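You operate a simulated robot arm through the tools that you are given. There is no shell and no other tool. Be economical: measure what you need, move in short steps, check, and stop when the job is done.

You run a simulated two-armed robot. Do the job below in one go: nothing can be reset, and whatever is moved stays where it is left.

TASK
Take the green tin on the pad of the steam table and put it away on the top of the table beside the cup seamer. Take the job card from the pad of the steam table and leave it on the low carton by the heap. Fetch the chalk box and set it on the toe closer table top. Fetch the right thin navy cone and stand it on the lower shelf of the yarn rack. Pick up the bare black core with one hand, pass it to the other hand and put it on the upper shelf of the yarn rack. Press the reel zero key two times. Push the left cabinet drawer shut. Open the wooden table drawer. Any order will do. Set down upright: job card, right thin navy cone.

The check looks at the end state, three seconds after you hand in, the way a careful person would. Anything else that was tipped, shoved, dropped, spilled or broken makes it a failure.

THE ROBOT
Two 6-joint arms with two-finger parallel grippers on one trunk, on a base that drives. Base frame: it is fixed to the floor where the robot stands at the start and does not move with it; the origin is under the middle of the robot, x ahead of it, y to its left, z up. Readings come in mm, degrees, newtons and seconds.
The left shoulder is at the start at [280, 185, 1155], the right one opposite. With the tool pointing down near the work surface each hand reaches from about 560 to 940 mm from the robot's upright axis, wherever it stands, measured 20 degrees to its own side. Places, roughly: bare black core (8x7x17 cm) [-2300, -2000, 1000]; chalk box [750, -750, 1000]; green tin (7x7x6 cm) [500, -200, 900]; job card [500, -500, 1000]; left cabinet drawer [-3100, -1700, 800]; low carton by the heap [-2200, -100, 400]; lower shelf of the yarn rack [-2400, -1900, 600]; reel zero key [-3000, -1700, 1000]; right thin navy cone [-2250, -1750, 1000]; toe closer table top (33x20 cm) [-4000, 1140, 760]; top of the table beside the cup seamer [-6500, 4200, 700]; upper shelf of the yarn rack [-2400, -1900, 1400]; wooden table drawer [-6400, 5600, 600]. Payload 1.57 kg a hand.
The tool frame of a hand sits at the grasp point between the pads (the TCP): z along the fingers, y along the line on which they close. The tips reach 30 mm beyond it. Largest opening 80 mm; finger width 17, thickness 12; the body of the gripper, 40 by 82 mm, starts 80 mm behind the TCP.
Orientation is that of the tool frame in the base frame, as [roll, pitch, yaw] about the fixed x, y, z axes, in that order (R = Rz(yaw) Ry(pitch) Rx(roll)). With the fingers straight down and closing along the base's y, the tool's x points along the base's -x, its y along +y and its z along -z.

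THE INTERFACE
- The arms move only by the tool apply_moves. It takes "left_plan", "right_plan" or both (then of equal length, played together; a hand with none holds still); each is a list of rows, each a list of 7 numbers: the shift along the tool's x, y, z in units of 300 mm (1.0 is 300 mm), then the turn, a rotation vector about the tool's x, y, z in units of 180 degrees (1.0 is 180 degrees), then the opening in per cent of the stroke, from 0 (shut) to 100 (fully open). In form: [[x, y, z, ax, ay, az, hand], ...]. A call has 1 to 10 rows; each row is the pose to reach, as a shift and turn from the pose commanded when the call began, along the tool's axes at that moment. A call with a number of a shift or a turn outside -1 to 1 is refused whole. Rows are played at 5 a second. More than 50 mm and 8.6 degrees between two rows, or a gripper value outside its range, and nothing of the call is played. Where a pose cannot be reached the arm comes as near as it can. A force on the tool above 40 N (or 10 N above the force at the start of the call, whichever is more), or a blocked arm, ends the call early, and 0.2 s more pass. Each finger travels about 153 mm/s and halts on what it meets, pressing with about 21 N; the grip force reading is that of the motor and also rises with nothing between the fingers. The clock runs only during rows and for 0.2 s after the last one: add rows that repeat a pose to give the fingers time. It gives the time, the measured TCP pose, the force on the tool (base axes), the opening and the grip force at its end, in the units of the frame above (readings bear some noise), with the torque about the TCP (base axes, N m) and any sound that the robot's microphone picked up.
- Cameras (640 x 400 px; columns grow to the right, rows downward): "scene" is now at [218.4, -46, 1573.2]; the picture's right is [-0.75, -0.66, 0.00], its down [-0.55, 0.62, -0.56] and it looks along [0.37, -0.42, -0.83] (base axes); focal length 252 px, centre (320, 200). "left" rides on the left gripper at [72, 7, -122] in its tool frame; the picture's right is [-0.09, 1.00, 0.00], its down [-0.84, -0.08, -0.54] and it looks along [-0.54, -0.05, 0.84] (tool axes); focal length 238 px, centre (320, 200). "right" rides on the right gripper at [72, -7, -122] in its tool frame; the picture's right is [0.09, 1.00, 0.00], its down [-0.84, 0.08, -0.54] and it looks along [-0.54, 0.05, 0.84] (tool axes); focal length 238 px, centre (320, 200). There is no depth. A picture from a camera that has moved, and an enlarged one, comes with that camera's place and axes in the base frame and with its lens. The place of the scene camera against the robot may be out by one fixed shift of up to 18 mm in any direction.
- snapshot(camera): a new picture of that camera. The clock stands still meanwhile.
- lift_body(by): slides the trunk up (or, below 0, down) by that many mm; the arms and the scene camera ride with it, the base frame stays. It gives what a move gives, with no picture.
- roll_base(legs): drives the robot by 1 to 6 legs, each [ahead, turn to the left] in mm and degrees, along the robot's own axes; the way and the turn of a leg run together, so that a leg with both is an arc; at most 1500 mm and 180 degrees a leg. The arms and the cameras ride along, it lands a little off, and it stops where it bumps. It gives what a move gives.
- aim_head(pan, tilt): turns the head with the scene camera to pan (to the left, within 86 degrees either way) and tilt (down, from -29 to 69), counted from straight ahead of the robot. It gives what a move gives.
- close_up(camera, box): a new picture of the part [left, top, right, bottom] of that camera's present view, enlarged. The clock stands still meanwhile.
- job_done(): hands the job in; it is judged then, once.

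Go step by step. Nothing tells you exact positions but the pictures and the camera data: compare them with the known pose of the tool, close in by small moves and look again before you grip or let go. The budget is 207 turns and 190 pictures, counting those below and the enlarged ones. Unless the task says otherwise, let go and move clear before handing in.

The tools are called after "Call:" as a command line: name --argument value ..., lists and objects as JSON in quotes. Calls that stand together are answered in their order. apply_moves: Moves the arms, as the interface text tells. Its arguments: {"type":"object","properties":{"left_plan":{"type":"array"},"right_plan":{"type":"array"}},"required":[]} The other tools are called the same way: lift_body (by) slides the trunk up or down; roll_base (legs) drives the base; aim_head (pan, tilt) turns the head that bears the scene camera; snapshot (camera) takes a picture; close_up (camera, box) takes an enlarged picture of a part of a camera's view; job_done () hands the job in.

At the start:

```text
clock: 0.0
left_tool_pos: [495.1, -95.4, 1133.0]
left_ee_rot: [180.0, 0.0, 180.0]
left_force: [0.1, -0.4, 0.1]
left_ft_torque: [0.0, 0.02, -0.02]
left_finger_gap: 80.2
left_finger_force: 0.0
right_tool_pos: [407.1, -474.9, 1157.0]
right_ee_rot: [180.0, 0.1, -179.9]
right_force: [-0.7, 0.5, 0.2]
right_ft_torque: [0.04, 0.01, 0.0]
right_finger_gap: 80.0
right_finger_force: 0.0
trunk travel left (down, up): [-850.0, 140.0]
robot x, y, heading: [0.9, 3.2, 0.1]
head pan, tilt: [-48.6, 56.2]
```

scene: 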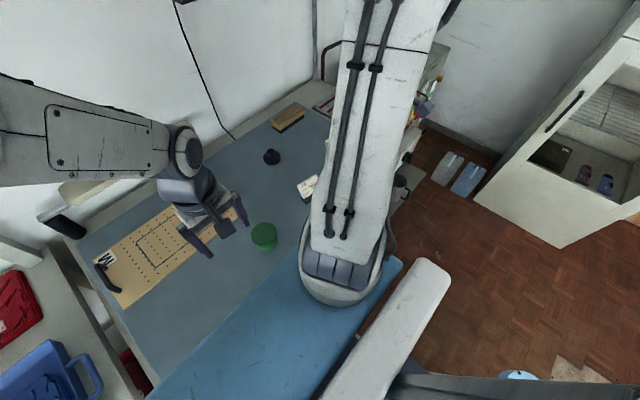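
right: 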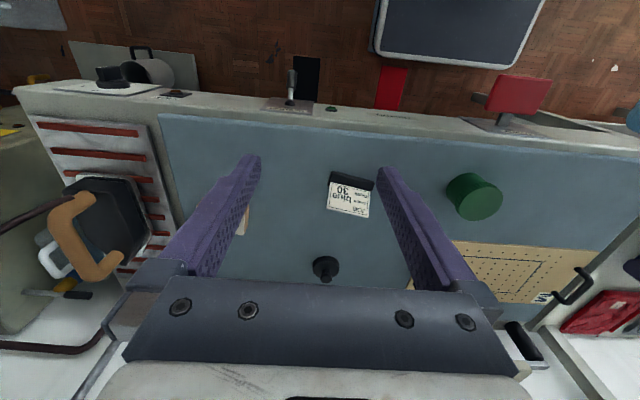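
left: 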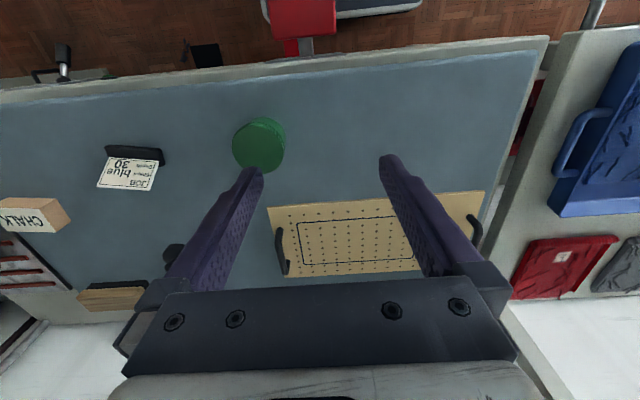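

I see the steam table with the green tin at about (536,-187,917), the job card, and the chalk box. I'll look closer at them and then around.

Call:
close_up --camera "right" --box '[220, 120, 540, 320]'

Call:
close_up --camera "left" --box '[0, 100, 320, 300]'

Call:
aim_head --pan -30 --tilt 45

Call:
snapshot --camera "scene"

```text
2.00 times, centred on (380, 220) of right
camera zoom: at [335.9, -482.1, 1278.5], right [-0.09, 1.0, 0.0], down [0.84, 0.08, 0.54], along [0.54, 0.05, -0.84], focal length 477 px, centre (200, 160)
```

zoom: 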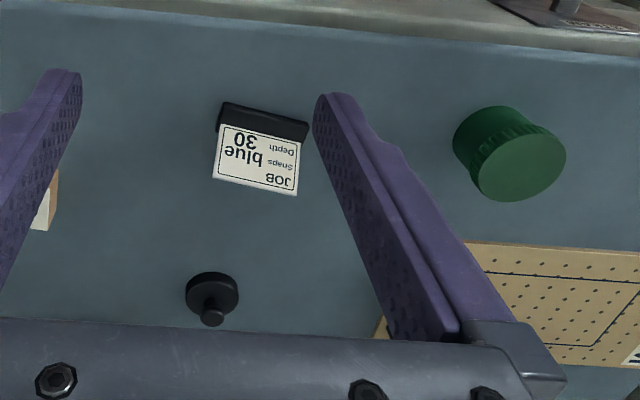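

```text
2.00 times, centred on (160, 200) of left
camera zoom: at [423.9, -88.4, 1255.4], right [0.09, 1.0, 0.0], down [0.84, -0.08, 0.54], along [0.54, -0.05, -0.84], focal length 477 px, centre (640, 200)
```

zoom: 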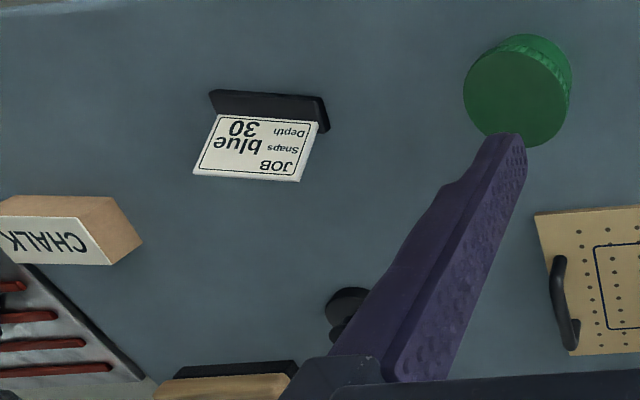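

```text
clock: 0.8
left_tool_pos: [494.8, -95.3, 1133.4]
left_ee_rot: [180.0, 0.0, 179.9]
left_force: [-0.1, 0.0, -0.6]
left_ft_torque: [-0.01, -0.01, 0.01]
left_finger_gap: 79.9
left_finger_force: 0.0
right_tool_pos: [407.5, -476.3, 1155.5]
right_ee_rot: [-180.0, 0.1, -179.9]
right_force: [-0.2, -1.0, -1.0]
right_ft_torque: [-0.01, 0.0, 0.0]
right_finger_gap: 80.3
right_finger_force: 0.0
trunk travel left (down, up): [-850.0, 140.0]
robot x, y, heading: [-0.3, 0.8, -0.0]
head pan, tilt: [-30.0, 45.0]
```

```text
184 pictures are left
camera scene: at [241.9, -33.6, 1588.1], right [-0.5, -0.87, 0.0], down [-0.61, 0.35, -0.71], along [0.61, -0.35, -0.71], focal length 252 px, centre (320, 200)
```

scene: 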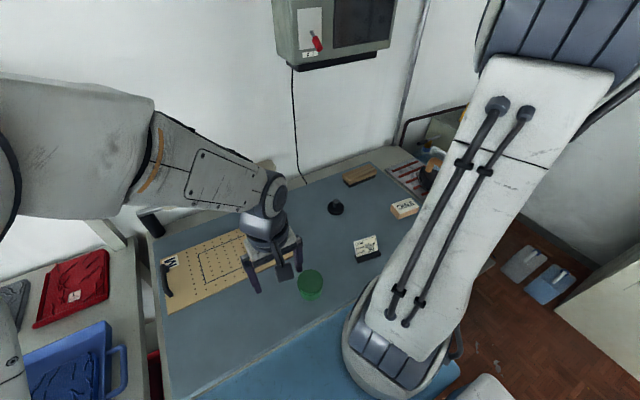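

The job card seems to be a slanted card in a black foot. I'll zoom with the scene camera and look around the room.

Call:
close_up --camera "scene" --box '[280, 160, 440, 310]'

Call:
aim_head --pan 80 --tilt 20

Call:
snapshot --camera "scene"

Call:
aim_head --pan -84 --tilt 25

Call:
snapshot --camera "scene"

```text
2.67 times, centred on (360, 235) of scene
camera zoom: at [241.9, -33.6, 1588.1], right [-0.5, -0.87, 0.0], down [-0.61, 0.35, -0.71], along [0.61, -0.35, -0.71], focal length 672 px, centre (213, 107)
```

zoom: 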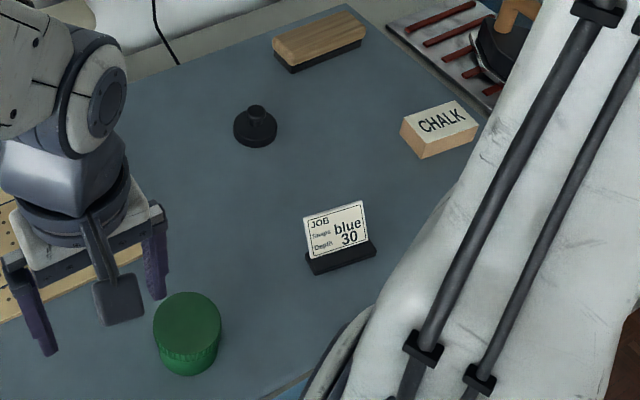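

```text
clock: 2.7
left_tool_pos: [495.6, -94.9, 1134.0]
left_ee_rot: [-179.9, 0.0, 179.9]
left_force: [-0.2, -0.1, 0.3]
left_ft_torque: [-0.01, -0.02, -0.02]
left_finger_gap: 79.8
left_finger_force: 0.0
right_tool_pos: [407.4, -476.6, 1157.3]
right_ee_rot: [180.0, 0.1, -179.9]
right_force: [-0.5, -0.3, -0.4]
right_ft_torque: [0.04, 0.04, -0.02]
right_finger_gap: 80.0
right_finger_force: 0.1
trunk travel left (down, up): [-850.0, 140.0]
robot x, y, heading: [1.1, -2.6, 0.0]
head pan, tilt: [80.0, 20.0]
```

```text
182 pictures are left
camera scene: at [187.7, 98.8, 1626.8], right [0.98, -0.17, 0.0], down [-0.06, -0.34, -0.94], along [0.16, 0.93, -0.34], focal length 252 px, centre (320, 200)
```

scene: 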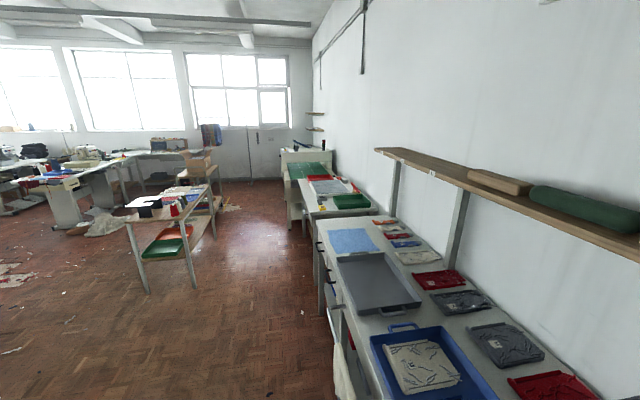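

```text
clock: 5.2
left_tool_pos: [496.0, -95.4, 1132.3]
left_ee_rot: [180.0, 0.0, -180.0]
left_force: [-0.2, 0.1, -0.5]
left_ft_torque: [0.01, 0.01, 0.01]
left_finger_gap: 80.1
left_finger_force: 0.0
right_tool_pos: [407.6, -475.6, 1155.9]
right_ee_rot: [179.9, 0.1, -179.9]
right_force: [0.1, -0.9, 0.2]
right_ft_torque: [0.0, 0.03, -0.01]
right_finger_gap: 80.1
right_finger_force: 0.1
trunk travel left (down, up): [-850.0, 140.0]
robot x, y, heading: [-0.3, 1.7, -0.1]
head pan, tilt: [-84.0, 25.0]
```

```text
181 pictures are left
camera scene: at [181.2, -84.5, 1618.7], right [-0.99, -0.1, 0.0], down [-0.04, 0.42, -0.91], along [0.1, -0.9, -0.42], focal length 252 px, centre (320, 200)
```

scene: 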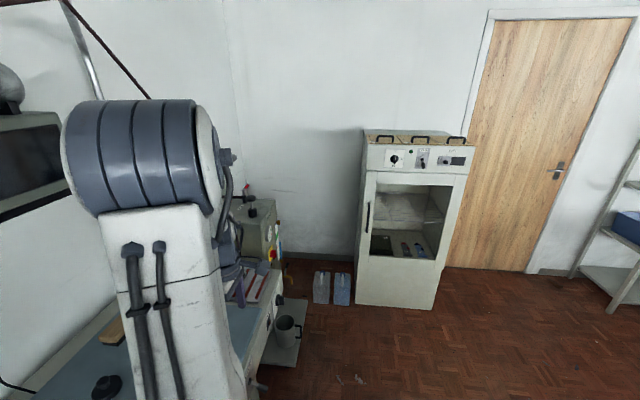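

The card stands leaning back about 33° in its foot; the tin's top is about (533,-183,940). I move the left hand above the tin and turn the right hand to line up with the card.

Call:
apply_moves --left_plan '[[-0.0127, -0.0293, 0.038, 0, 0, 0, 100], [-0.0254, -0.0586, 0.076, 0, 0, 0, 100], [-0.038, -0.088, 0.114, 0, 0, 0, 100], [-0.051, -0.117, 0.152, 0, 0, 0, 100], [-0.0635, -0.146, 0.19, 0, 0, 0, 100], [-0.076, -0.176, 0.228, 0, 0, 0, 100], [-0.089, -0.205, 0.266, 0, 0, 0, 100], [-0.102, -0.234, 0.304, 0, 0, 0, 100], [-0.114, -0.264, 0.342, 0, 0, 0, 100], [-0.127, -0.293, 0.38, 0, 0, 0, 100]]' --right_plan '[[-0.064, 0.018, 0.032, 0, 0, -0.0447, 100], [-0.128, 0.036, 0.064, 0, 0, -0.0893, 100], [-0.193, 0.055, 0.096, 0, 0, -0.134, 100], [-0.257, 0.073, 0.128, 0, 0, -0.1787, 100], [-0.321, 0.091, 0.16, 0, 0, -0.2233, 100], [-0.385, 0.11, 0.193, 0, 0, -0.268, 100], [-0.449, 0.128, 0.225, 0, 0, -0.3127, 100], [-0.514, 0.146, 0.257, 0, 0, -0.3573, 100], [-0.578, 0.165, 0.289, 0, 0, -0.402, 100], [-0.642, 0.183, 0.321, 0, 0, -0.4467, 100]]'

Call:
snapshot --camera "left"

Call:
snapshot --camera "right"

```text
clock: 7.4
left_tool_pos: [534.3, -184.2, 1017.5]
left_ee_rot: [-179.9, 0.0, -180.0]
left_force: [0.4, 0.2, -0.1]
left_ft_torque: [0.0, 0.01, 0.0]
left_finger_gap: 79.7
left_finger_force: 0.1
right_tool_pos: [600.5, -421.8, 1060.1]
right_ee_rot: [-179.8, 0.0, -99.4]
right_force: [0.2, -0.5, -0.3]
right_ft_torque: [-0.03, -0.04, 0.03]
right_finger_gap: 79.9
right_finger_force: 0.1
trunk travel left (down, up): [-850.0, 140.0]
robot x, y, heading: [-0.4, -2.9, -0.1]
head pan, tilt: [-84.0, 25.0]
```

```text
180 pictures are left
camera left: at [461.8, -177.2, 1140.6], right [0.09, 1.0, 0.0], down [0.84, -0.08, 0.54], along [0.54, -0.05, -0.84], focal length 238 px, centre (320, 200)
```

left: 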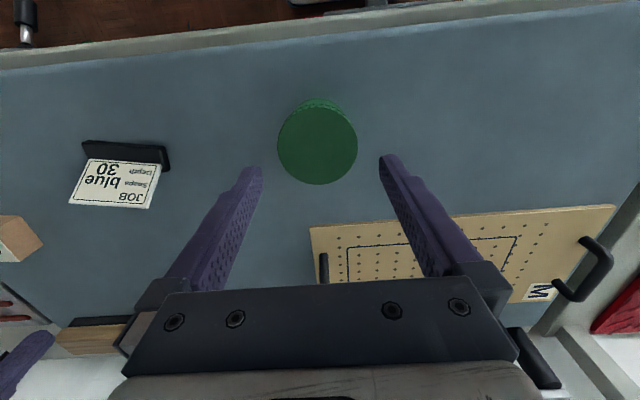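

```text
179 pictures are left
camera right: at [595.3, -493.3, 1182.8], right [-1.0, 0.07, 0.0], down [0.06, 0.84, 0.54], along [0.04, 0.54, -0.84], focal length 238 px, centre (320, 200)
```

right: 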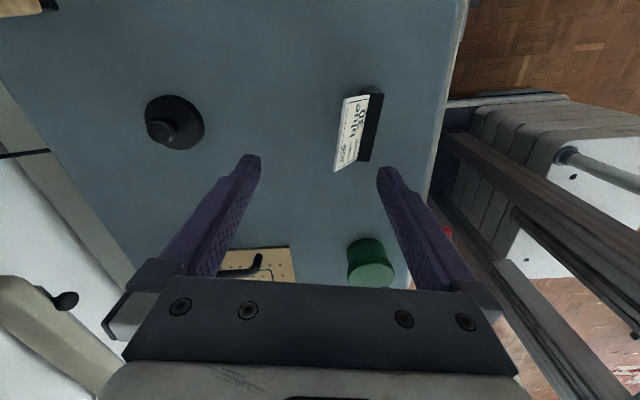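

Both estimates agree. I grip the tin with the left hand and tilt the right hand along the card.

Call:
apply_moves --left_plan '[[0, -0.003, 0.09, 0, 0, 0, 100], [0, -0.003, 0.18, 0, 0, 0, 100], [0, -0.003, 0.27, 0, 0, 0, 100], [0, -0.003, 0.35, 0, 0, 0, 100], [0, -0.003, 0.35, 0, 0, 0, 60], [0, -0.003, 0.35, 0, 0, 0, 60], [0, -0.003, 0.35, 0, 0, 0, 60]]' --right_plan '[[-0.006, -0.01, 0.046, -0.038, 0, 0, 80], [-0.013, -0.02, 0.092, -0.076, 0, 0, 60], [-0.019, -0.031, 0.138, -0.113, 0, 0, 40], [-0.026, -0.041, 0.184, -0.151, 0, 0, 30], [-0.0322, -0.0518, 0.2303, -0.189, 0, 0, 30], [-0.0322, -0.0518, 0.2303, -0.189, 0, 0, 30], [-0.0322, -0.0518, 0.2303, -0.189, 0, 0, 30]]'

Call:
snapshot --camera "right"

Call:
snapshot --camera "left"

```text
clock: 9.0
left_tool_pos: [534.6, -185.4, 914.0]
left_ee_rot: [-180.0, 0.1, -180.0]
left_force: [0.4, -2.0, 7.4]
left_ft_torque: [-0.03, -0.02, 0.01]
left_finger_gap: 70.3
left_finger_force: 20.9
right_tool_pos: [617.5, -414.5, 991.1]
right_ee_rot: [146.0, -0.1, -99.5]
right_force: [-0.5, -0.6, -0.5]
right_ft_torque: [0.0, -0.01, 0.02]
right_finger_gap: 24.1
right_finger_force: 0.0
trunk travel left (down, up): [-850.0, 140.0]
robot x, y, heading: [1.6, 1.1, 0.1]
head pan, tilt: [-84.0, 25.0]
```

```text
178 pictures are left
camera right: at [678.6, -496.8, 1088.6], right [-0.83, 0.05, 0.56], down [0.37, 0.79, 0.49], along [-0.41, 0.62, -0.67], focal length 238 px, centre (320, 200)
```

right: 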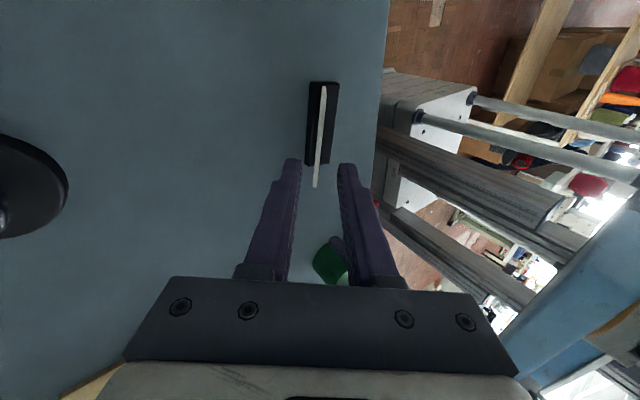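

```text
177 pictures are left
camera left: at [463.6, -178.7, 1037.3], right [0.09, 1.0, 0.0], down [0.84, -0.08, 0.54], along [0.54, -0.05, -0.84], focal length 238 px, centre (320, 200)
```

left: 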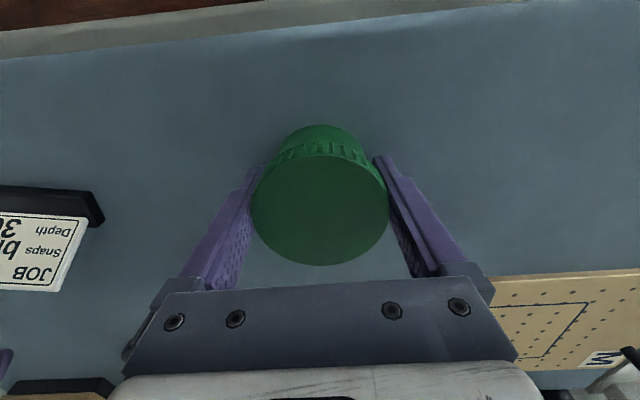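

The card is edge-on and centred between the fingers; the tin is held. I advance along the card, close, and lift the tin a bit.

Call:
apply_moves --right_plan '[[0, 0, 0.1, 0, 0, 0, 30], [0, 0, 0.19, 0, 0, 0, 30], [0, 0, 0.257, 0, 0, 0, 30], [0, 0, 0.257, 0, 0, 0, 0], [0, 0, 0.257, 0, 0, 0, 0], [0, 0, 0.257, 0, 0, 0, 0]]' --left_plan '[[0, 0, -0.1, 0, 0, 0, 60], [0, 0, -0.2, 0, 0, 0, 60], [0, 0, -0.3, 0, 0, 0, 60], [0, 0, -0.3, 0, 0, 0, 60], [0, 0, -0.3, 0, 0, 0, 60], [0, 0, -0.3, 0, 0, 0, 60]]'

Call:
snapshot --camera "right"

```text
clock: 10.4
left_tool_pos: [535.3, -183.2, 1004.4]
left_ee_rot: [180.0, 0.0, -180.0]
left_force: [0.2, -0.9, -2.4]
left_ft_torque: [-0.03, 0.02, 0.01]
left_finger_gap: 70.4
left_finger_force: 21.0
right_tool_pos: [574.0, -407.0, 926.1]
right_ee_rot: [146.0, -0.1, -99.4]
right_force: [-0.5, -1.0, 0.1]
right_ft_torque: [-0.02, 0.05, -0.03]
right_finger_gap: 3.5
right_finger_force: 21.1
trunk travel left (down, up): [-850.0, 140.0]
robot x, y, heading: [-2.1, 0.4, 0.1]
head pan, tilt: [-84.0, 25.0]
```

```text
176 pictures are left
camera right: at [635.6, -489.3, 1024.2], right [-0.83, 0.05, 0.56], down [0.37, 0.79, 0.49], along [-0.41, 0.62, -0.67], focal length 238 px, centre (320, 200)
```

right: 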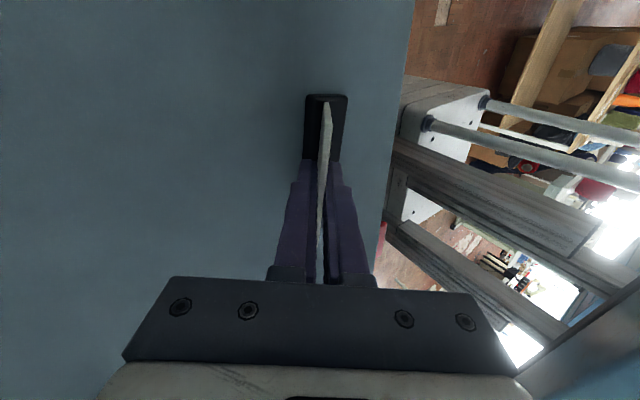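

The card is gripped. I lift it, back off 500 mm, then look around.

Call:
apply_moves --right_plan '[[0, 0.0745, -0.1105, 0, 0, 0, 0], [0, 0.149, -0.221, 0, 0, 0, 0], [0, 0.2236, -0.3316, 0, 0, 0, 0]]' --left_plan '[[0, 0, -0.05, 0, 0, 0, 60], [0, 0, -0.1, 0, 0, 0, 60], [0, 0, -0.15, 0, 0, 0, 60]]'

Call:
roll_base --legs '[[-500, 0]]'

Call:
aim_head --pan 86 --tilt 30

Call:
snapshot --camera "scene"

Call:
aim_head --pan -86 --tilt 30

Call:
snapshot --camera "scene"

```text
clock: 11.2
left_tool_pos: [534.8, -184.2, 1050.6]
left_ee_rot: [-180.0, 0.0, -180.0]
left_force: [-0.2, -0.2, -2.9]
left_ft_torque: [0.0, 0.0, 0.02]
left_finger_gap: 70.3
left_finger_force: 21.2
right_tool_pos: [573.3, -407.9, 1047.4]
right_ee_rot: [146.0, 0.0, -99.6]
right_force: [-1.1, -0.1, -1.2]
right_ft_torque: [0.02, -0.01, -0.02]
right_finger_gap: 3.6
right_finger_force: 20.1
trunk travel left (down, up): [-850.0, 140.0]
robot x, y, heading: [1.3, -3.9, -0.1]
head pan, tilt: [-84.0, 25.0]
```

```text
clock: 14.1
left_tool_pos: [33.9, -186.4, 1050.5]
left_ee_rot: [-180.0, 0.0, 179.6]
left_force: [0.2, 0.2, -3.7]
left_ft_torque: [-0.02, 0.05, 0.01]
left_finger_gap: 69.9
left_finger_force: 21.0
right_tool_pos: [71.8, -410.4, 1047.4]
right_ee_rot: [146.0, 0.1, -100.0]
right_force: [-1.3, -0.5, -1.3]
right_ft_torque: [-0.01, -0.01, -0.02]
right_finger_gap: 3.5
right_finger_force: 21.1
trunk travel left (down, up): [-850.0, 140.0]
robot x, y, heading: [-499.6, -0.9, -0.4]
head pan, tilt: [-84.0, 25.0]
```

```text
clock: 16.7
left_tool_pos: [33.4, -185.6, 1050.0]
left_ee_rot: [180.0, 0.0, 179.6]
left_force: [-0.6, 0.2, -3.5]
left_ft_torque: [0.03, 0.03, -0.05]
left_finger_gap: 70.2
left_finger_force: 20.6
right_tool_pos: [72.4, -409.9, 1047.4]
right_ee_rot: [146.0, 0.0, -100.0]
right_force: [-0.9, 0.8, -0.9]
right_ft_torque: [-0.03, -0.01, 0.01]
right_finger_gap: 3.6
right_finger_force: 21.1
trunk travel left (down, up): [-850.0, 140.0]
robot x, y, heading: [-501.1, 2.0, -0.4]
head pan, tilt: [85.9, 30.0]
```

```text
175 pictures are left
camera scene: at [-319.8, 97.8, 1610.7], right [1.0, -0.08, 0.0], down [-0.04, -0.5, -0.87], along [0.07, 0.86, -0.5], focal length 252 px, centre (320, 200)
```

scene: 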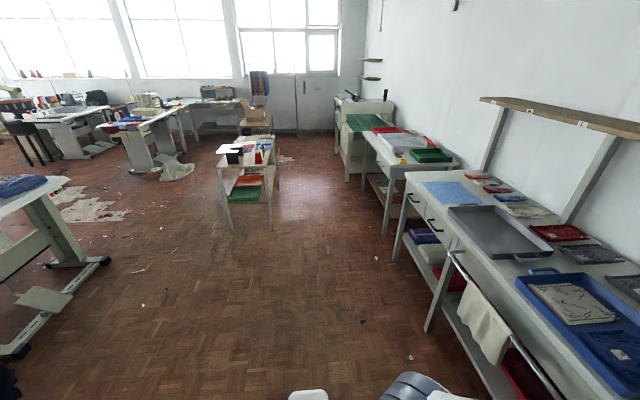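

```text
clock: 19.3
left_tool_pos: [34.4, -185.7, 1050.8]
left_ee_rot: [180.0, 0.0, 179.7]
left_force: [0.0, -0.2, -3.3]
left_ft_torque: [0.0, 0.0, 0.02]
left_finger_gap: 69.6
left_finger_force: 21.3
right_tool_pos: [73.0, -409.6, 1048.1]
right_ee_rot: [146.0, 0.0, -100.0]
right_force: [-0.7, -0.8, -0.7]
right_ft_torque: [-0.03, -0.01, 0.01]
right_finger_gap: 3.5
right_finger_force: 20.8
trunk travel left (down, up): [-850.0, 140.0]
robot x, y, heading: [-498.7, 1.8, -0.4]
head pan, tilt: [-85.9, 30.0]
```

```text
174 pictures are left
camera scene: at [-321.2, -82.6, 1610.7], right [-1.0, -0.06, 0.0], down [-0.03, 0.5, -0.87], along [0.05, -0.86, -0.5], focal length 252 px, centre (320, 200)
```

scene: 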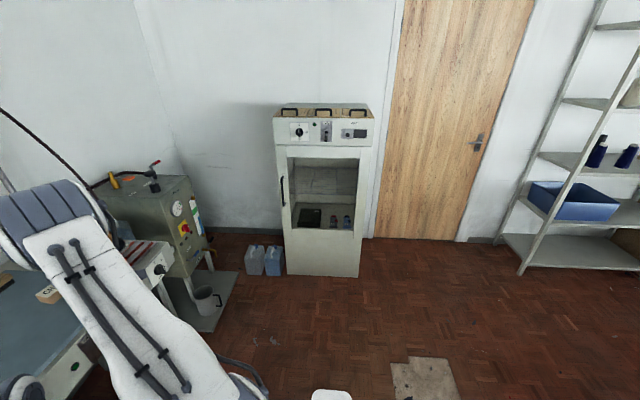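

There is open floor to the right. I turn 90° right and look toward the carton.

Call:
roll_base --legs '[[0, -90]]'

Call:
aim_head --pan -60 --tilt 30

Call:
snapshot --camera "scene"

Call:
aim_head --pan -10 --tilt 20

Call:
snapshot --camera "scene"

```text
clock: 23.6
left_tool_pos: [-693.8, -527.1, 1049.8]
left_ee_rot: [180.0, -0.1, 88.6]
left_force: [-0.3, 0.2, -3.4]
left_ft_torque: [0.03, 0.03, 0.0]
left_finger_gap: 69.9
left_finger_force: 21.1
right_tool_pos: [-918.9, -562.9, 1046.4]
right_ee_rot: [146.0, 0.0, 169.2]
right_force: [-1.1, 0.4, -0.6]
right_ft_torque: [0.0, 0.02, -0.04]
right_finger_gap: 3.6
right_finger_force: 20.9
trunk travel left (down, up): [-850.0, 140.0]
robot x, y, heading: [-498.0, 1.4, -91.4]
head pan, tilt: [-85.9, 30.0]
```

```text
clock: 24.5
left_tool_pos: [-694.2, -529.2, 1049.9]
left_ee_rot: [-180.0, 0.0, 88.6]
left_force: [-0.1, 0.4, -3.1]
left_ft_torque: [0.03, -0.02, 0.02]
left_finger_gap: 69.9
left_finger_force: 20.8
right_tool_pos: [-919.3, -563.5, 1047.9]
right_ee_rot: [146.0, 0.0, 169.2]
right_force: [0.2, -0.4, -0.5]
right_ft_torque: [-0.02, 0.01, 0.01]
right_finger_gap: 3.6
right_finger_force: 21.3
trunk travel left (down, up): [-850.0, 140.0]
robot x, y, heading: [-495.8, 6.6, -91.1]
head pan, tilt: [-60.0, 30.0]
```

```text
173 pictures are left
camera scene: at [-570.3, -194.5, 1610.7], right [-0.48, 0.88, 0.0], down [0.44, 0.24, -0.87], along [-0.76, -0.42, -0.5], focal length 252 px, centre (320, 200)
```

scene: 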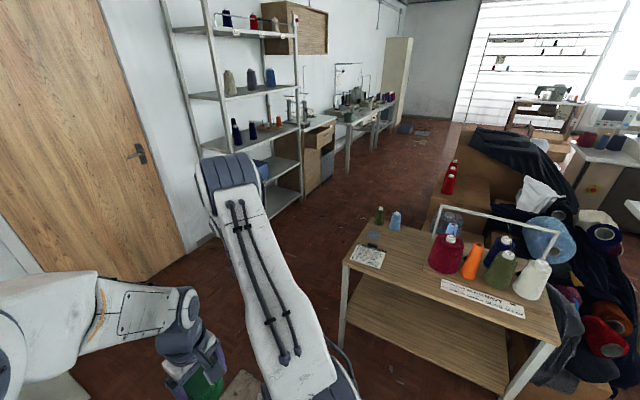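

```text
clock: 25.6
left_tool_pos: [-695.0, -528.6, 1050.3]
left_ee_rot: [179.9, 0.0, 88.7]
left_force: [0.6, -0.3, -3.2]
left_ft_torque: [-0.01, -0.01, 0.05]
left_finger_gap: 70.0
left_finger_force: 21.5
right_tool_pos: [-919.1, -563.1, 1047.1]
right_ee_rot: [146.0, 0.0, 169.1]
right_force: [0.1, -0.4, -0.5]
right_ft_torque: [-0.04, -0.01, 0.01]
right_finger_gap: 3.7
right_finger_force: 20.7
trunk travel left (down, up): [-850.0, 140.0]
robot x, y, heading: [-497.0, 1.8, -91.3]
head pan, tilt: [-10.0, 20.0]
```

```text
172 pictures are left
camera scene: at [-509.2, -242.4, 1626.7], right [-0.98, 0.2, 0.0], down [0.07, 0.34, -0.94], along [-0.18, -0.92, -0.34], focal length 252 px, centre (320, 200)
```

scene: 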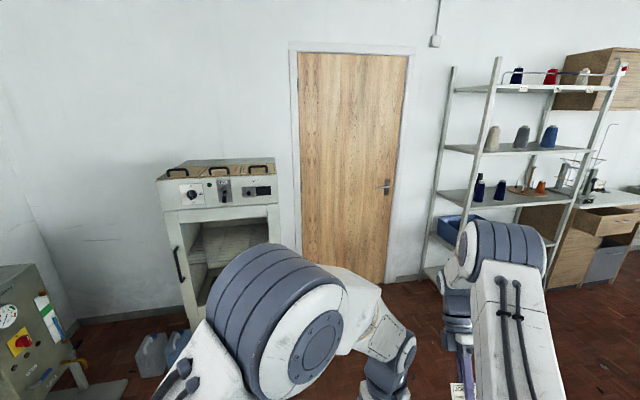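

A wooden yarn table stands in between (x -1840..-1400, y -510..280), with the heap and cartons behind. I go around through the aisle between it and the rack.

Call:
roll_base --legs '[[0, -34], [1150, 0], [0, -55]]'

Call:
aim_head --pan -30 --tilt 25

Call:
snapshot --camera "scene"

Call:
aim_head --pan 35 --tilt 25

Call:
snapshot --camera "scene"

```text
clock: 35.5
left_tool_pos: [-1688.1, -750.7, 1051.0]
left_ee_rot: [180.0, 0.0, 0.5]
left_force: [0.5, 0.5, -3.7]
left_ft_torque: [0.02, -0.03, 0.02]
left_finger_gap: 70.1
left_finger_force: 21.0
right_tool_pos: [-1729.2, -527.6, 1046.3]
right_ee_rot: [146.0, 0.1, 81.0]
right_force: [0.6, 0.2, -1.4]
right_ft_torque: [0.01, -0.03, -0.02]
right_finger_gap: 3.7
right_finger_force: 20.9
trunk travel left (down, up): [-850.0, 140.0]
robot x, y, heading: [-1150.6, -933.3, -179.5]
head pan, tilt: [-10.0, 20.0]
```

```text
clock: 36.4
left_tool_pos: [-1686.3, -749.5, 1050.1]
left_ee_rot: [180.0, 0.0, 0.5]
left_force: [0.3, -0.3, -3.5]
left_ft_torque: [0.03, -0.01, -0.01]
left_finger_gap: 69.4
left_finger_force: 21.4
right_tool_pos: [-1728.9, -526.8, 1047.4]
right_ee_rot: [146.0, 0.0, 80.9]
right_force: [-0.2, -0.1, -0.9]
right_ft_torque: [0.04, 0.01, -0.01]
right_finger_gap: 3.5
right_finger_force: 21.0
trunk travel left (down, up): [-850.0, 140.0]
robot x, y, heading: [-1152.3, -930.3, -179.5]
head pan, tilt: [-30.0, 25.0]
```

```text
171 pictures are left
camera scene: at [-1380.8, -878.3, 1618.7], right [0.49, 0.87, 0.0], down [0.37, -0.21, -0.91], along [-0.79, 0.45, -0.42], focal length 252 px, centre (320, 200)
```

scene: 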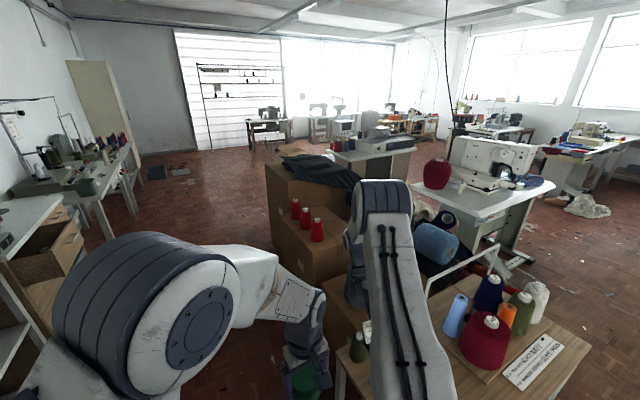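

```text
clock: 37.7
left_tool_pos: [-1688.8, -751.5, 1049.9]
left_ee_rot: [-179.9, 0.0, 0.6]
left_force: [-0.3, 0.7, -3.4]
left_ft_torque: [0.0, 0.02, 0.02]
left_finger_gap: 69.8
left_finger_force: 20.9
right_tool_pos: [-1729.9, -527.6, 1047.7]
right_ee_rot: [146.0, -0.1, 80.9]
right_force: [-0.2, -0.4, -0.4]
right_ft_torque: [-0.01, 0.03, 0.02]
right_finger_gap: 3.3
right_finger_force: 20.6
trunk travel left (down, up): [-850.0, 140.0]
robot x, y, heading: [-1150.2, -929.5, -179.6]
head pan, tilt: [35.0, 25.0]
```

```text
170 pictures are left
camera scene: at [-1375.7, -977.1, 1618.7], right [-0.58, 0.82, 0.0], down [0.34, 0.24, -0.91], along [-0.74, -0.52, -0.42], focal length 252 px, centre (320, 200)
```

scene: 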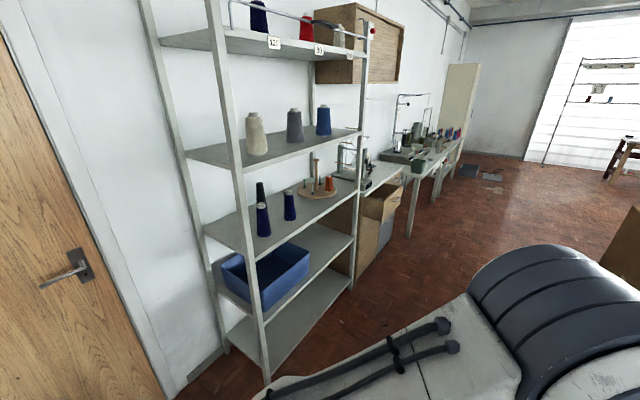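

Rack shelves are visible: items on the third shelf, the upper shelf (1400) above, the lower with a blue tray below. The low carton sits between tall carton and yarn table; I raise the trunk, drive forward and turn to face it from -y.

Call:
lift_body --by 130

Call:
roll_base --legs '[[1200, 0], [0, -90]]'

Call:
aim_head --pan -10 --tilt 50

Call:
snapshot --camera "scene"

Call:
snapshot --camera "right"

Call:
snapshot --camera "left"

```text
clock: 39.3
left_tool_pos: [-1687.8, -751.1, 1179.3]
left_ee_rot: [-179.9, 0.0, 0.5]
left_force: [0.7, -0.8, -3.0]
left_ft_torque: [-0.03, -0.02, -0.02]
left_finger_gap: 69.8
left_finger_force: 21.4
right_tool_pos: [-1729.5, -526.5, 1176.4]
right_ee_rot: [146.0, 0.0, 81.0]
right_force: [-0.1, 0.1, -0.6]
right_ft_torque: [0.01, 0.0, 0.01]
right_finger_gap: 3.6
right_finger_force: 21.0
trunk travel left (down, up): [-980.0, 10.0]
robot x, y, heading: [-1150.3, -926.9, -179.5]
head pan, tilt: [35.0, 25.0]
```

```text
clock: 49.1
left_tool_pos: [-2163.0, -412.5, 1181.1]
left_ee_rot: [180.0, 0.0, -88.8]
left_force: [-1.0, 1.0, -3.6]
left_ft_torque: [-0.06, 0.0, 0.01]
left_finger_gap: 70.1
left_finger_force: 21.4
right_tool_pos: [-1941.9, -368.0, 1178.2]
right_ee_rot: [146.0, 0.0, -8.4]
right_force: [0.5, 0.0, -1.0]
right_ft_torque: [0.02, -0.02, 0.0]
right_finger_gap: 3.6
right_finger_force: 21.4
trunk travel left (down, up): [-980.0, 10.0]
robot x, y, heading: [-2336.9, -949.7, 90.8]
head pan, tilt: [35.0, 25.0]
```

```text
clock: 50.3
left_tool_pos: [-2164.3, -411.8, 1179.9]
left_ee_rot: [180.0, 0.1, -88.7]
left_force: [0.6, -0.2, -2.6]
left_ft_torque: [-0.03, -0.01, -0.01]
left_finger_gap: 69.9
left_finger_force: 21.1
right_tool_pos: [-1940.3, -369.0, 1178.1]
right_ee_rot: [145.9, 0.1, -8.4]
right_force: [-0.8, 0.1, -0.3]
right_ft_torque: [0.03, -0.02, -0.02]
right_finger_gap: 3.4
right_finger_force: 20.9
trunk travel left (down, up): [-980.0, 10.0]
robot x, y, heading: [-2336.2, -950.5, 91.3]
head pan, tilt: [-10.0, 50.0]
```

```text
169 pictures are left
camera scene: at [-2316.8, -707.2, 1711.2], right [0.99, -0.15, 0.0], down [-0.12, -0.76, -0.64], along [0.1, 0.64, -0.77], focal length 252 px, centre (320, 200)
```

scene: 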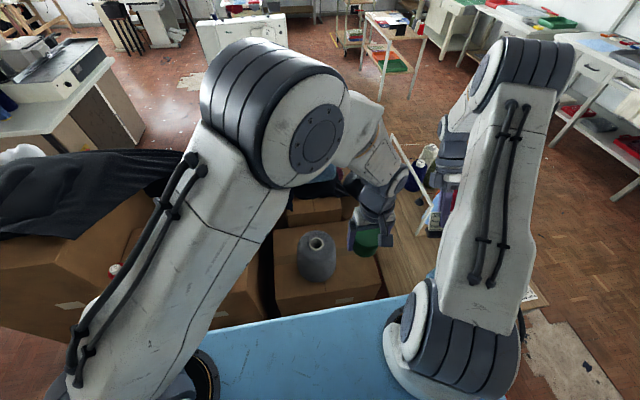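

```text
168 pictures are left
camera right: at [-1858.6, -305.6, 1275.0], right [-0.03, -0.83, 0.56], down [-0.79, 0.36, 0.49], along [-0.61, -0.43, -0.67], focal length 238 px, centre (320, 200)
```

right: 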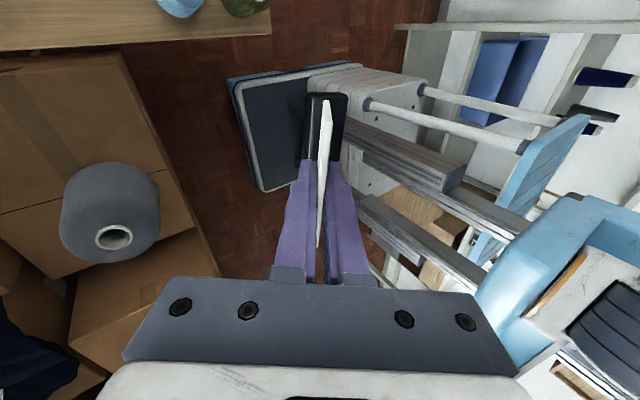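

```text
167 pictures are left
camera left: at [-2168.7, -484.3, 1302.7], right [-1.0, 0.07, 0.0], down [0.06, 0.84, 0.54], along [0.04, 0.54, -0.84], focal length 238 px, centre (320, 200)
```

left: 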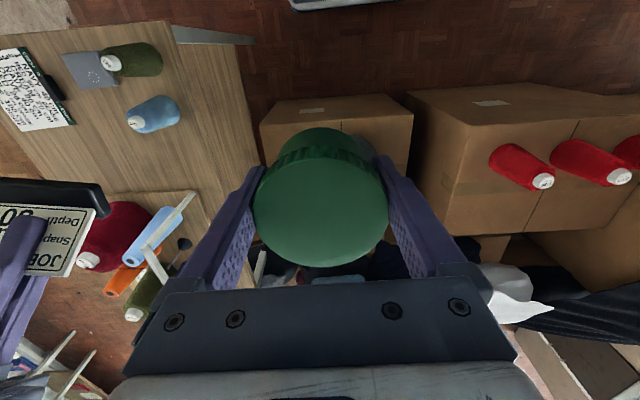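

The low carton's front edge is at y≈-262 with a grey cone at about (-2260,-70); free room is around (-2040,-130). I creep ahead and lower the trunk 300 mm, then look again.

Call:
roll_base --legs '[[130, 0]]'

Call:
lift_body --by -300

Call:
snapshot --camera "right"

Call:
snapshot --camera "scene"

```text
clock: 51.6
left_tool_pos: [-2166.7, -281.4, 1180.7]
left_ee_rot: [-180.0, 0.0, -88.8]
left_force: [0.6, 0.7, -3.9]
left_ft_torque: [-0.04, -0.02, 0.01]
left_finger_gap: 69.8
left_finger_force: 20.9
right_tool_pos: [-1943.7, -236.6, 1177.5]
right_ee_rot: [146.1, -0.1, -8.4]
right_force: [-0.2, -0.1, -1.1]
right_ft_torque: [0.0, -0.01, 0.0]
right_finger_gap: 3.8
right_finger_force: 20.8
trunk travel left (down, up): [-980.0, 10.0]
robot x, y, heading: [-2342.0, -816.2, 91.1]
head pan, tilt: [-10.0, 50.0]
```

```text
clock: 54.6
left_tool_pos: [-2166.2, -280.5, 880.5]
left_ee_rot: [-180.0, 0.0, -88.8]
left_force: [0.2, 0.1, -4.1]
left_ft_torque: [-0.02, 0.02, 0.02]
left_finger_gap: 69.7
left_finger_force: 20.6
right_tool_pos: [-1943.1, -237.1, 877.4]
right_ee_rot: [146.1, -0.1, -8.4]
right_force: [0.9, -0.2, -1.1]
right_ft_torque: [0.0, 0.0, -0.03]
right_finger_gap: 3.8
right_finger_force: 21.0
trunk travel left (down, up): [-680.0, 310.0]
robot x, y, heading: [-2341.3, -819.2, 91.1]
head pan, tilt: [-10.0, 50.0]
```

```text
166 pictures are left
camera right: at [-1861.3, -173.5, 975.0], right [-0.03, -0.83, 0.56], down [-0.79, 0.36, 0.49], along [-0.61, -0.43, -0.67], focal length 238 px, centre (320, 200)
```

right: 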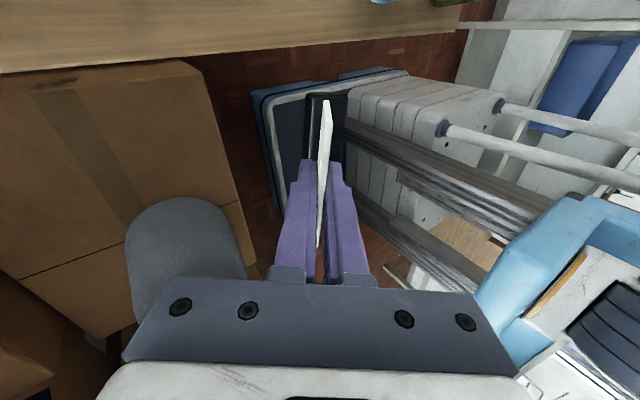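

```text
165 pictures are left
camera scene: at [-2319.3, -575.2, 1411.2], right [0.99, -0.15, 0.0], down [-0.12, -0.76, -0.64], along [0.1, 0.63, -0.77], focal length 252 px, centre (320, 200)
```

scene: 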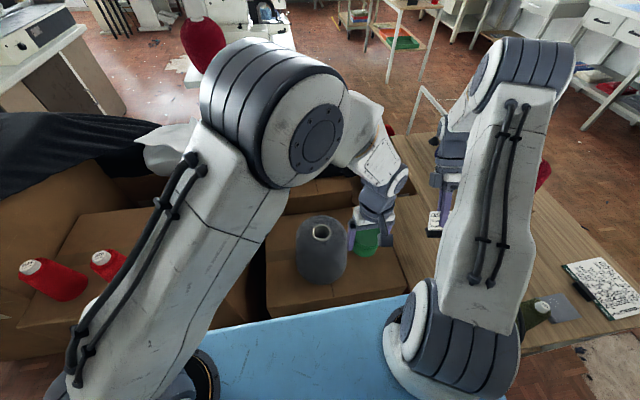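

I move the right hand in over the free part of the carton and step the left hand aside for clearance.

Call:
apply_moves --right_plan '[[-0.0468, -0.1073, 0.087, 0, 0, 0, 0], [-0.0935, -0.2145, 0.174, 0, 0, 0, 0], [-0.1403, -0.3218, 0.261, 0, 0, 0, 0], [-0.187, -0.429, 0.348, 0, 0, 0, 0], [-0.2338, -0.5363, 0.435, 0, 0, 0, 0], [-0.2805, -0.6435, 0.522, 0, 0, 0, 0], [-0.3273, -0.7508, 0.609, 0, 0, 0, 0], [-0.374, -0.858, 0.696, 0, 0, 0, 0]]' --left_plan '[[0, 0.08, 0, 0, 0, 0, 60], [0, 0.16, 0, 0, 0, 0, 60], [0, 0.267, 0, 0, 0, 0, 60], [0, 0.267, 0, 0, 0, 0, 60], [0, 0.267, 0, 0, 0, 0, 60], [0, 0.267, 0, 0, 0, 0, 60], [0, 0.267, 0, 0, 0, 0, 60], [0, 0.267, 0, 0, 0, 0, 60]]'

Call:
snapshot --camera "right"

Call:
snapshot --camera "left"

Call:
snapshot --camera "scene"

```text
clock: 56.4
left_tool_pos: [-2248.1, -281.6, 879.6]
left_ee_rot: [180.0, 0.0, -88.8]
left_force: [0.3, -0.1, -2.8]
left_ft_torque: [-0.02, 0.03, 0.0]
left_finger_gap: 69.9
left_finger_force: 21.2
right_tool_pos: [-2045.7, -144.8, 572.4]
right_ee_rot: [145.9, 0.0, -8.3]
right_force: [1.2, -0.1, -0.4]
right_ft_torque: [-0.01, -0.03, -0.01]
right_finger_gap: 3.8
right_finger_force: 20.8
right hand out of reach, approached as far as the arm can: row 8
trunk travel left (down, up): [-680.0, 310.0]
robot x, y, heading: [-2347.1, -820.2, 91.1]
head pan, tilt: [-10.0, 50.0]
```

```text
164 pictures are left
camera right: at [-1963.5, -81.7, 669.9], right [-0.03, -0.83, 0.56], down [-0.79, 0.36, 0.49], along [-0.61, -0.43, -0.67], focal length 238 px, centre (320, 200)
```

right: 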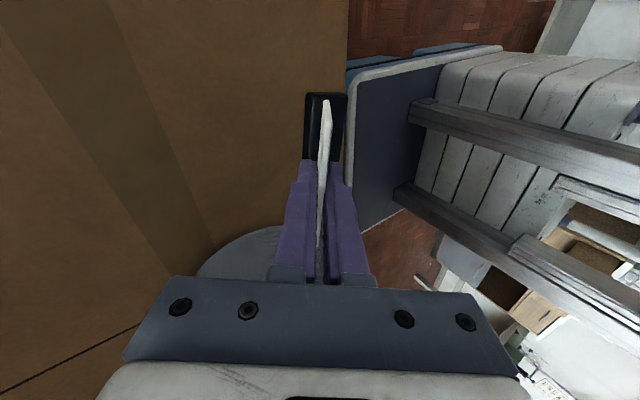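

```text
163 pictures are left
camera left: at [-2251.8, -353.9, 1002.3], right [-1.0, 0.07, 0.0], down [0.06, 0.84, 0.54], along [0.04, 0.54, -0.84], focal length 238 px, centre (320, 200)
```

left: 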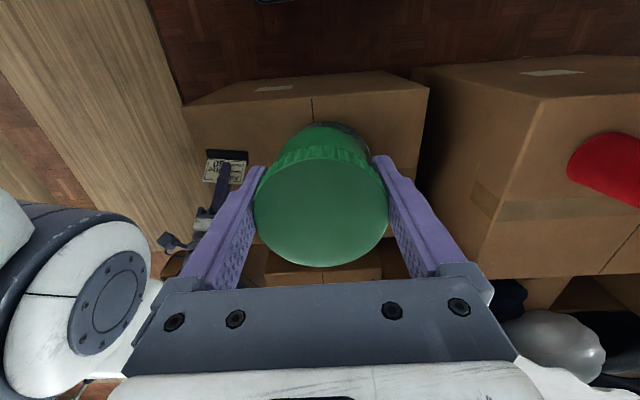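

```text
162 pictures are left
camera scene: at [-2319.2, -575.1, 1411.2], right [0.99, -0.16, 0.0], down [-0.12, -0.76, -0.64], along [0.1, 0.63, -0.77], focal length 252 px, centre (320, 200)
```

scene: 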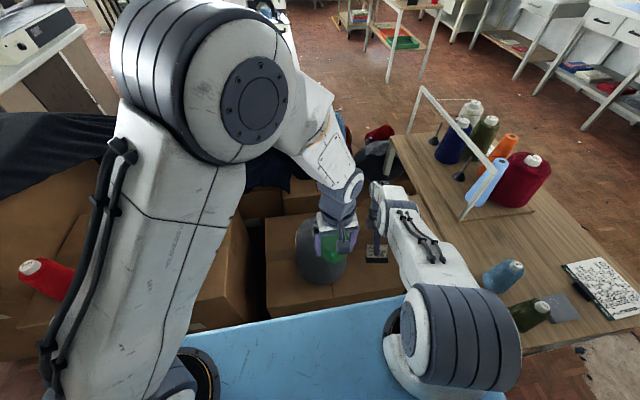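

The view is consistent with a carton top near z=400. I lower the trunk 90 mm and check again.

Call:
lift_body --by -90

Call:
snapshot --camera "right"

Call:
close_up --camera "left" --box '[150, 60, 310, 220]'

```text
clock: 57.5
left_tool_pos: [-2248.6, -283.1, 792.9]
left_ee_rot: [180.0, 0.0, -88.8]
left_force: [0.1, -0.4, -2.5]
left_ft_torque: [-0.01, -0.01, -0.01]
left_finger_gap: 69.6
left_finger_force: 20.6
right_tool_pos: [-2046.5, -145.4, 489.8]
right_ee_rot: [145.3, -0.1, -8.5]
right_force: [-1.4, -3.4, 12.5]
right_ft_torque: [-0.38, 0.1, -0.03]
right_finger_gap: 3.8
right_finger_force: 20.5
trunk travel left (down, up): [-592.0, 398.0]
robot x, y, heading: [-2339.8, -818.0, 91.1]
head pan, tilt: [-10.0, 50.0]
stopped: the force on the tool passed its limit at 51 N (the readings are from after the stop); the commanded pose is now the measured one
```

```text
161 pictures are left
camera right: at [-1963.3, -81.3, 587.0], right [-0.03, -0.82, 0.57], down [-0.79, 0.36, 0.49], along [-0.61, -0.44, -0.66], focal length 238 px, centre (320, 200)
```

right: 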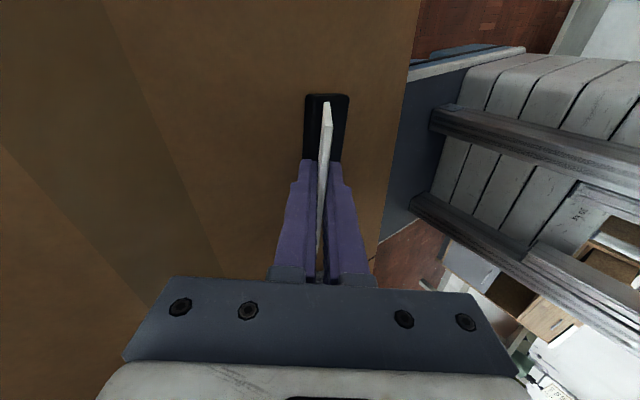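

```text
2.50 times, centred on (230, 140) of left
camera zoom: at [-2252.4, -354.8, 914.8], right [-1.0, 0.07, 0.0], down [0.06, 0.84, 0.54], along [0.04, 0.54, -0.84], focal length 596 px, centre (545, 350)
```

zoom: 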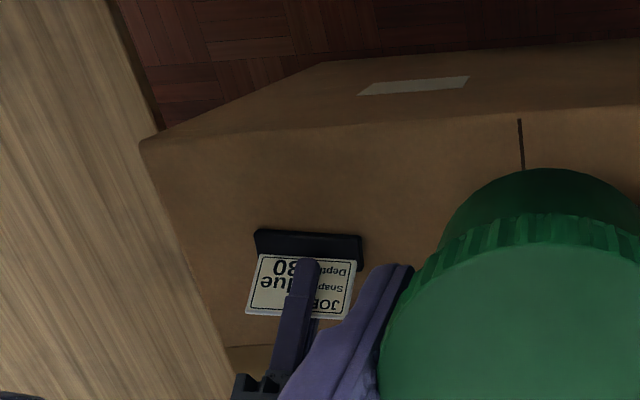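

The card's foot has touched the carton top at z≈440, well inside the edges. I ease off 2.5 mm and check the force.

Call:
apply_moves --right_plan '[[0, 0.0047, -0.0069, 0, 0, 0, 0]]'

```text
clock: 57.9
left_tool_pos: [-2247.9, -282.4, 792.3]
left_ee_rot: [-179.9, -0.1, -88.8]
left_force: [0.1, -0.2, -2.7]
left_ft_torque: [0.02, 0.01, -0.01]
left_finger_gap: 69.8
left_finger_force: 21.3
right_tool_pos: [-2044.8, -145.9, 491.2]
right_ee_rot: [145.5, 0.0, -8.5]
right_force: [0.5, 0.2, -1.3]
right_ft_torque: [0.01, 0.02, -0.03]
right_finger_gap: 3.7
right_finger_force: 21.2
trunk travel left (down, up): [-592.0, 398.0]
robot x, y, heading: [-2338.2, -821.0, 91.1]
head pan, tilt: [-10.0, 50.0]
```

Free again by under a millimetre; I set it down, open to 30% and withdraw along the card.

Call:
apply_moves --right_plan '[[0, -0.0019, 0.0028, 0, 0, 0, 0], [0, -0.0019, 0.0028, 0, 0, 0, 15], [0, -0.0019, 0.0028, 0, 0, 0, 25], [0, -0.0019, 0.0028, 0, 0, 0, 25], [0, -0.0019, -0.12, 0, 0, 0, 25], [0, -0.0019, -0.26, 0, 0, 0, 25], [0, -0.0019, -0.4, 0, 0, 0, 25]]'

Call:
snapshot --camera "right"

Call:
close_up --camera "left" --box '[150, 60, 310, 220]'

```text
clock: 59.5
left_tool_pos: [-2247.9, -282.9, 792.2]
left_ee_rot: [180.0, 0.0, -88.8]
left_force: [-0.1, 0.0, -3.1]
left_ft_torque: [-0.03, -0.01, -0.01]
left_finger_gap: 69.6
left_finger_force: 20.5
right_tool_pos: [-2040.2, -92.7, 597.9]
right_ee_rot: [145.2, 0.0, -8.3]
right_force: [-0.4, -0.5, -0.1]
right_ft_torque: [-0.03, -0.02, 0.0]
right_finger_gap: 20.2
right_finger_force: 0.0
right hand out of reach, approached as far as the arm can: row 5, 6, 7
trunk travel left (down, up): [-592.0, 398.0]
robot x, y, heading: [-2337.4, -818.5, 91.2]
head pan, tilt: [-10.0, 50.0]
```

```text
159 pictures are left
camera right: at [-1958.6, -28.1, 694.4], right [-0.03, -0.82, 0.57], down [-0.79, 0.36, 0.49], along [-0.61, -0.44, -0.66], focal length 238 px, centre (320, 200)
```

right: 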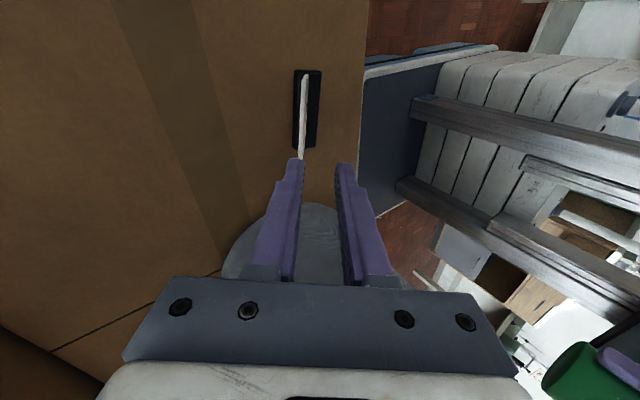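

```text
2.50 times, centred on (230, 140) of left
camera zoom: at [-2251.9, -354.1, 914.6], right [-1.0, 0.07, 0.0], down [0.06, 0.84, 0.54], along [0.04, 0.54, -0.84], focal length 596 px, centre (545, 350)
```

zoom: 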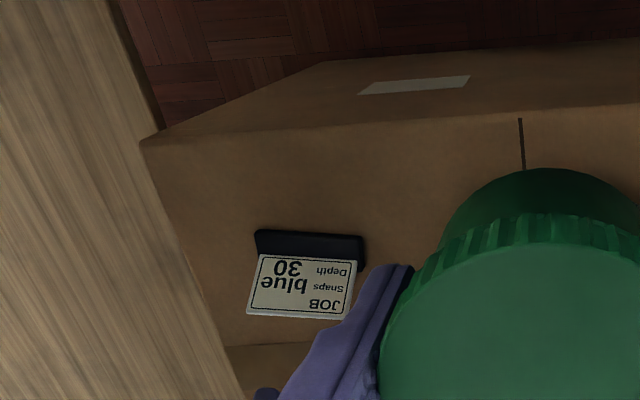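

The card stands safely on the carton. I raise the trunk and straighten the right hand before driving back for the chalk.

Call:
lift_body --by 390

Call:
apply_moves --right_plan '[[0, 0, -0.08, 0.03, 0, 0, 25], [0, 0.0, -0.16, 0.06, 0, 0, 25], [0, 0.0, -0.24, 0.095, 0, 0, 50], [0, 0.05, -0.3, 0.13, 0, 0, 80], [0, 0.1, -0.35, 0.16, 0, 0, 100], [0, 0.15, -0.4, 0.19, 0, 0, 100]]'

Call:
snapshot --camera "scene"

```text
clock: 63.2
left_tool_pos: [-2247.8, -282.2, 1182.4]
left_ee_rot: [179.9, -0.1, -88.7]
left_force: [-0.3, -0.1, -3.1]
left_ft_torque: [-0.02, 0.0, -0.02]
left_finger_gap: 69.6
left_finger_force: 20.4
right_tool_pos: [-2039.5, -91.6, 988.1]
right_ee_rot: [145.4, -0.1, -8.5]
right_force: [0.3, 0.3, 0.4]
right_ft_torque: [0.01, 0.02, -0.02]
right_finger_gap: 20.2
right_finger_force: 0.1
trunk travel left (down, up): [-982.0, 8.0]
robot x, y, heading: [-2337.9, -818.9, 91.1]
head pan, tilt: [-10.0, 50.0]
```

```text
clock: 64.6
left_tool_pos: [-2247.6, -281.7, 1182.2]
left_ee_rot: [-179.9, 0.0, -88.9]
left_force: [-0.2, 0.7, -3.1]
left_ft_torque: [-0.03, 0.0, -0.01]
left_finger_gap: 69.6
left_finger_force: 20.9
right_tool_pos: [-2035.3, -61.4, 1112.9]
right_ee_rot: [179.7, 0.0, -8.3]
right_force: [0.5, 0.0, -0.2]
right_ft_torque: [0.0, 0.03, 0.0]
right_finger_gap: 80.0
right_finger_force: 0.0
right hand out of reach, approached as far as the arm can: row 1, 2, 3
trunk travel left (down, up): [-982.0, 8.0]
robot x, y, heading: [-2337.6, -819.1, 91.0]
head pan, tilt: [-10.0, 50.0]
```

```text
157 pictures are left
camera scene: at [-2319.4, -575.3, 1713.6], right [0.99, -0.15, 0.0], down [-0.12, -0.76, -0.64], along [0.1, 0.63, -0.77], focal length 252 px, centre (320, 200)
```

scene: 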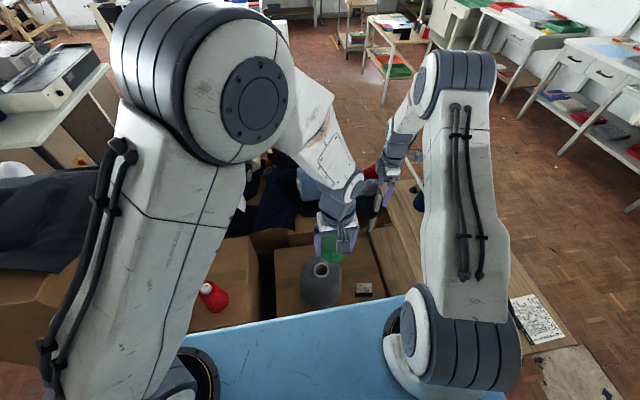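

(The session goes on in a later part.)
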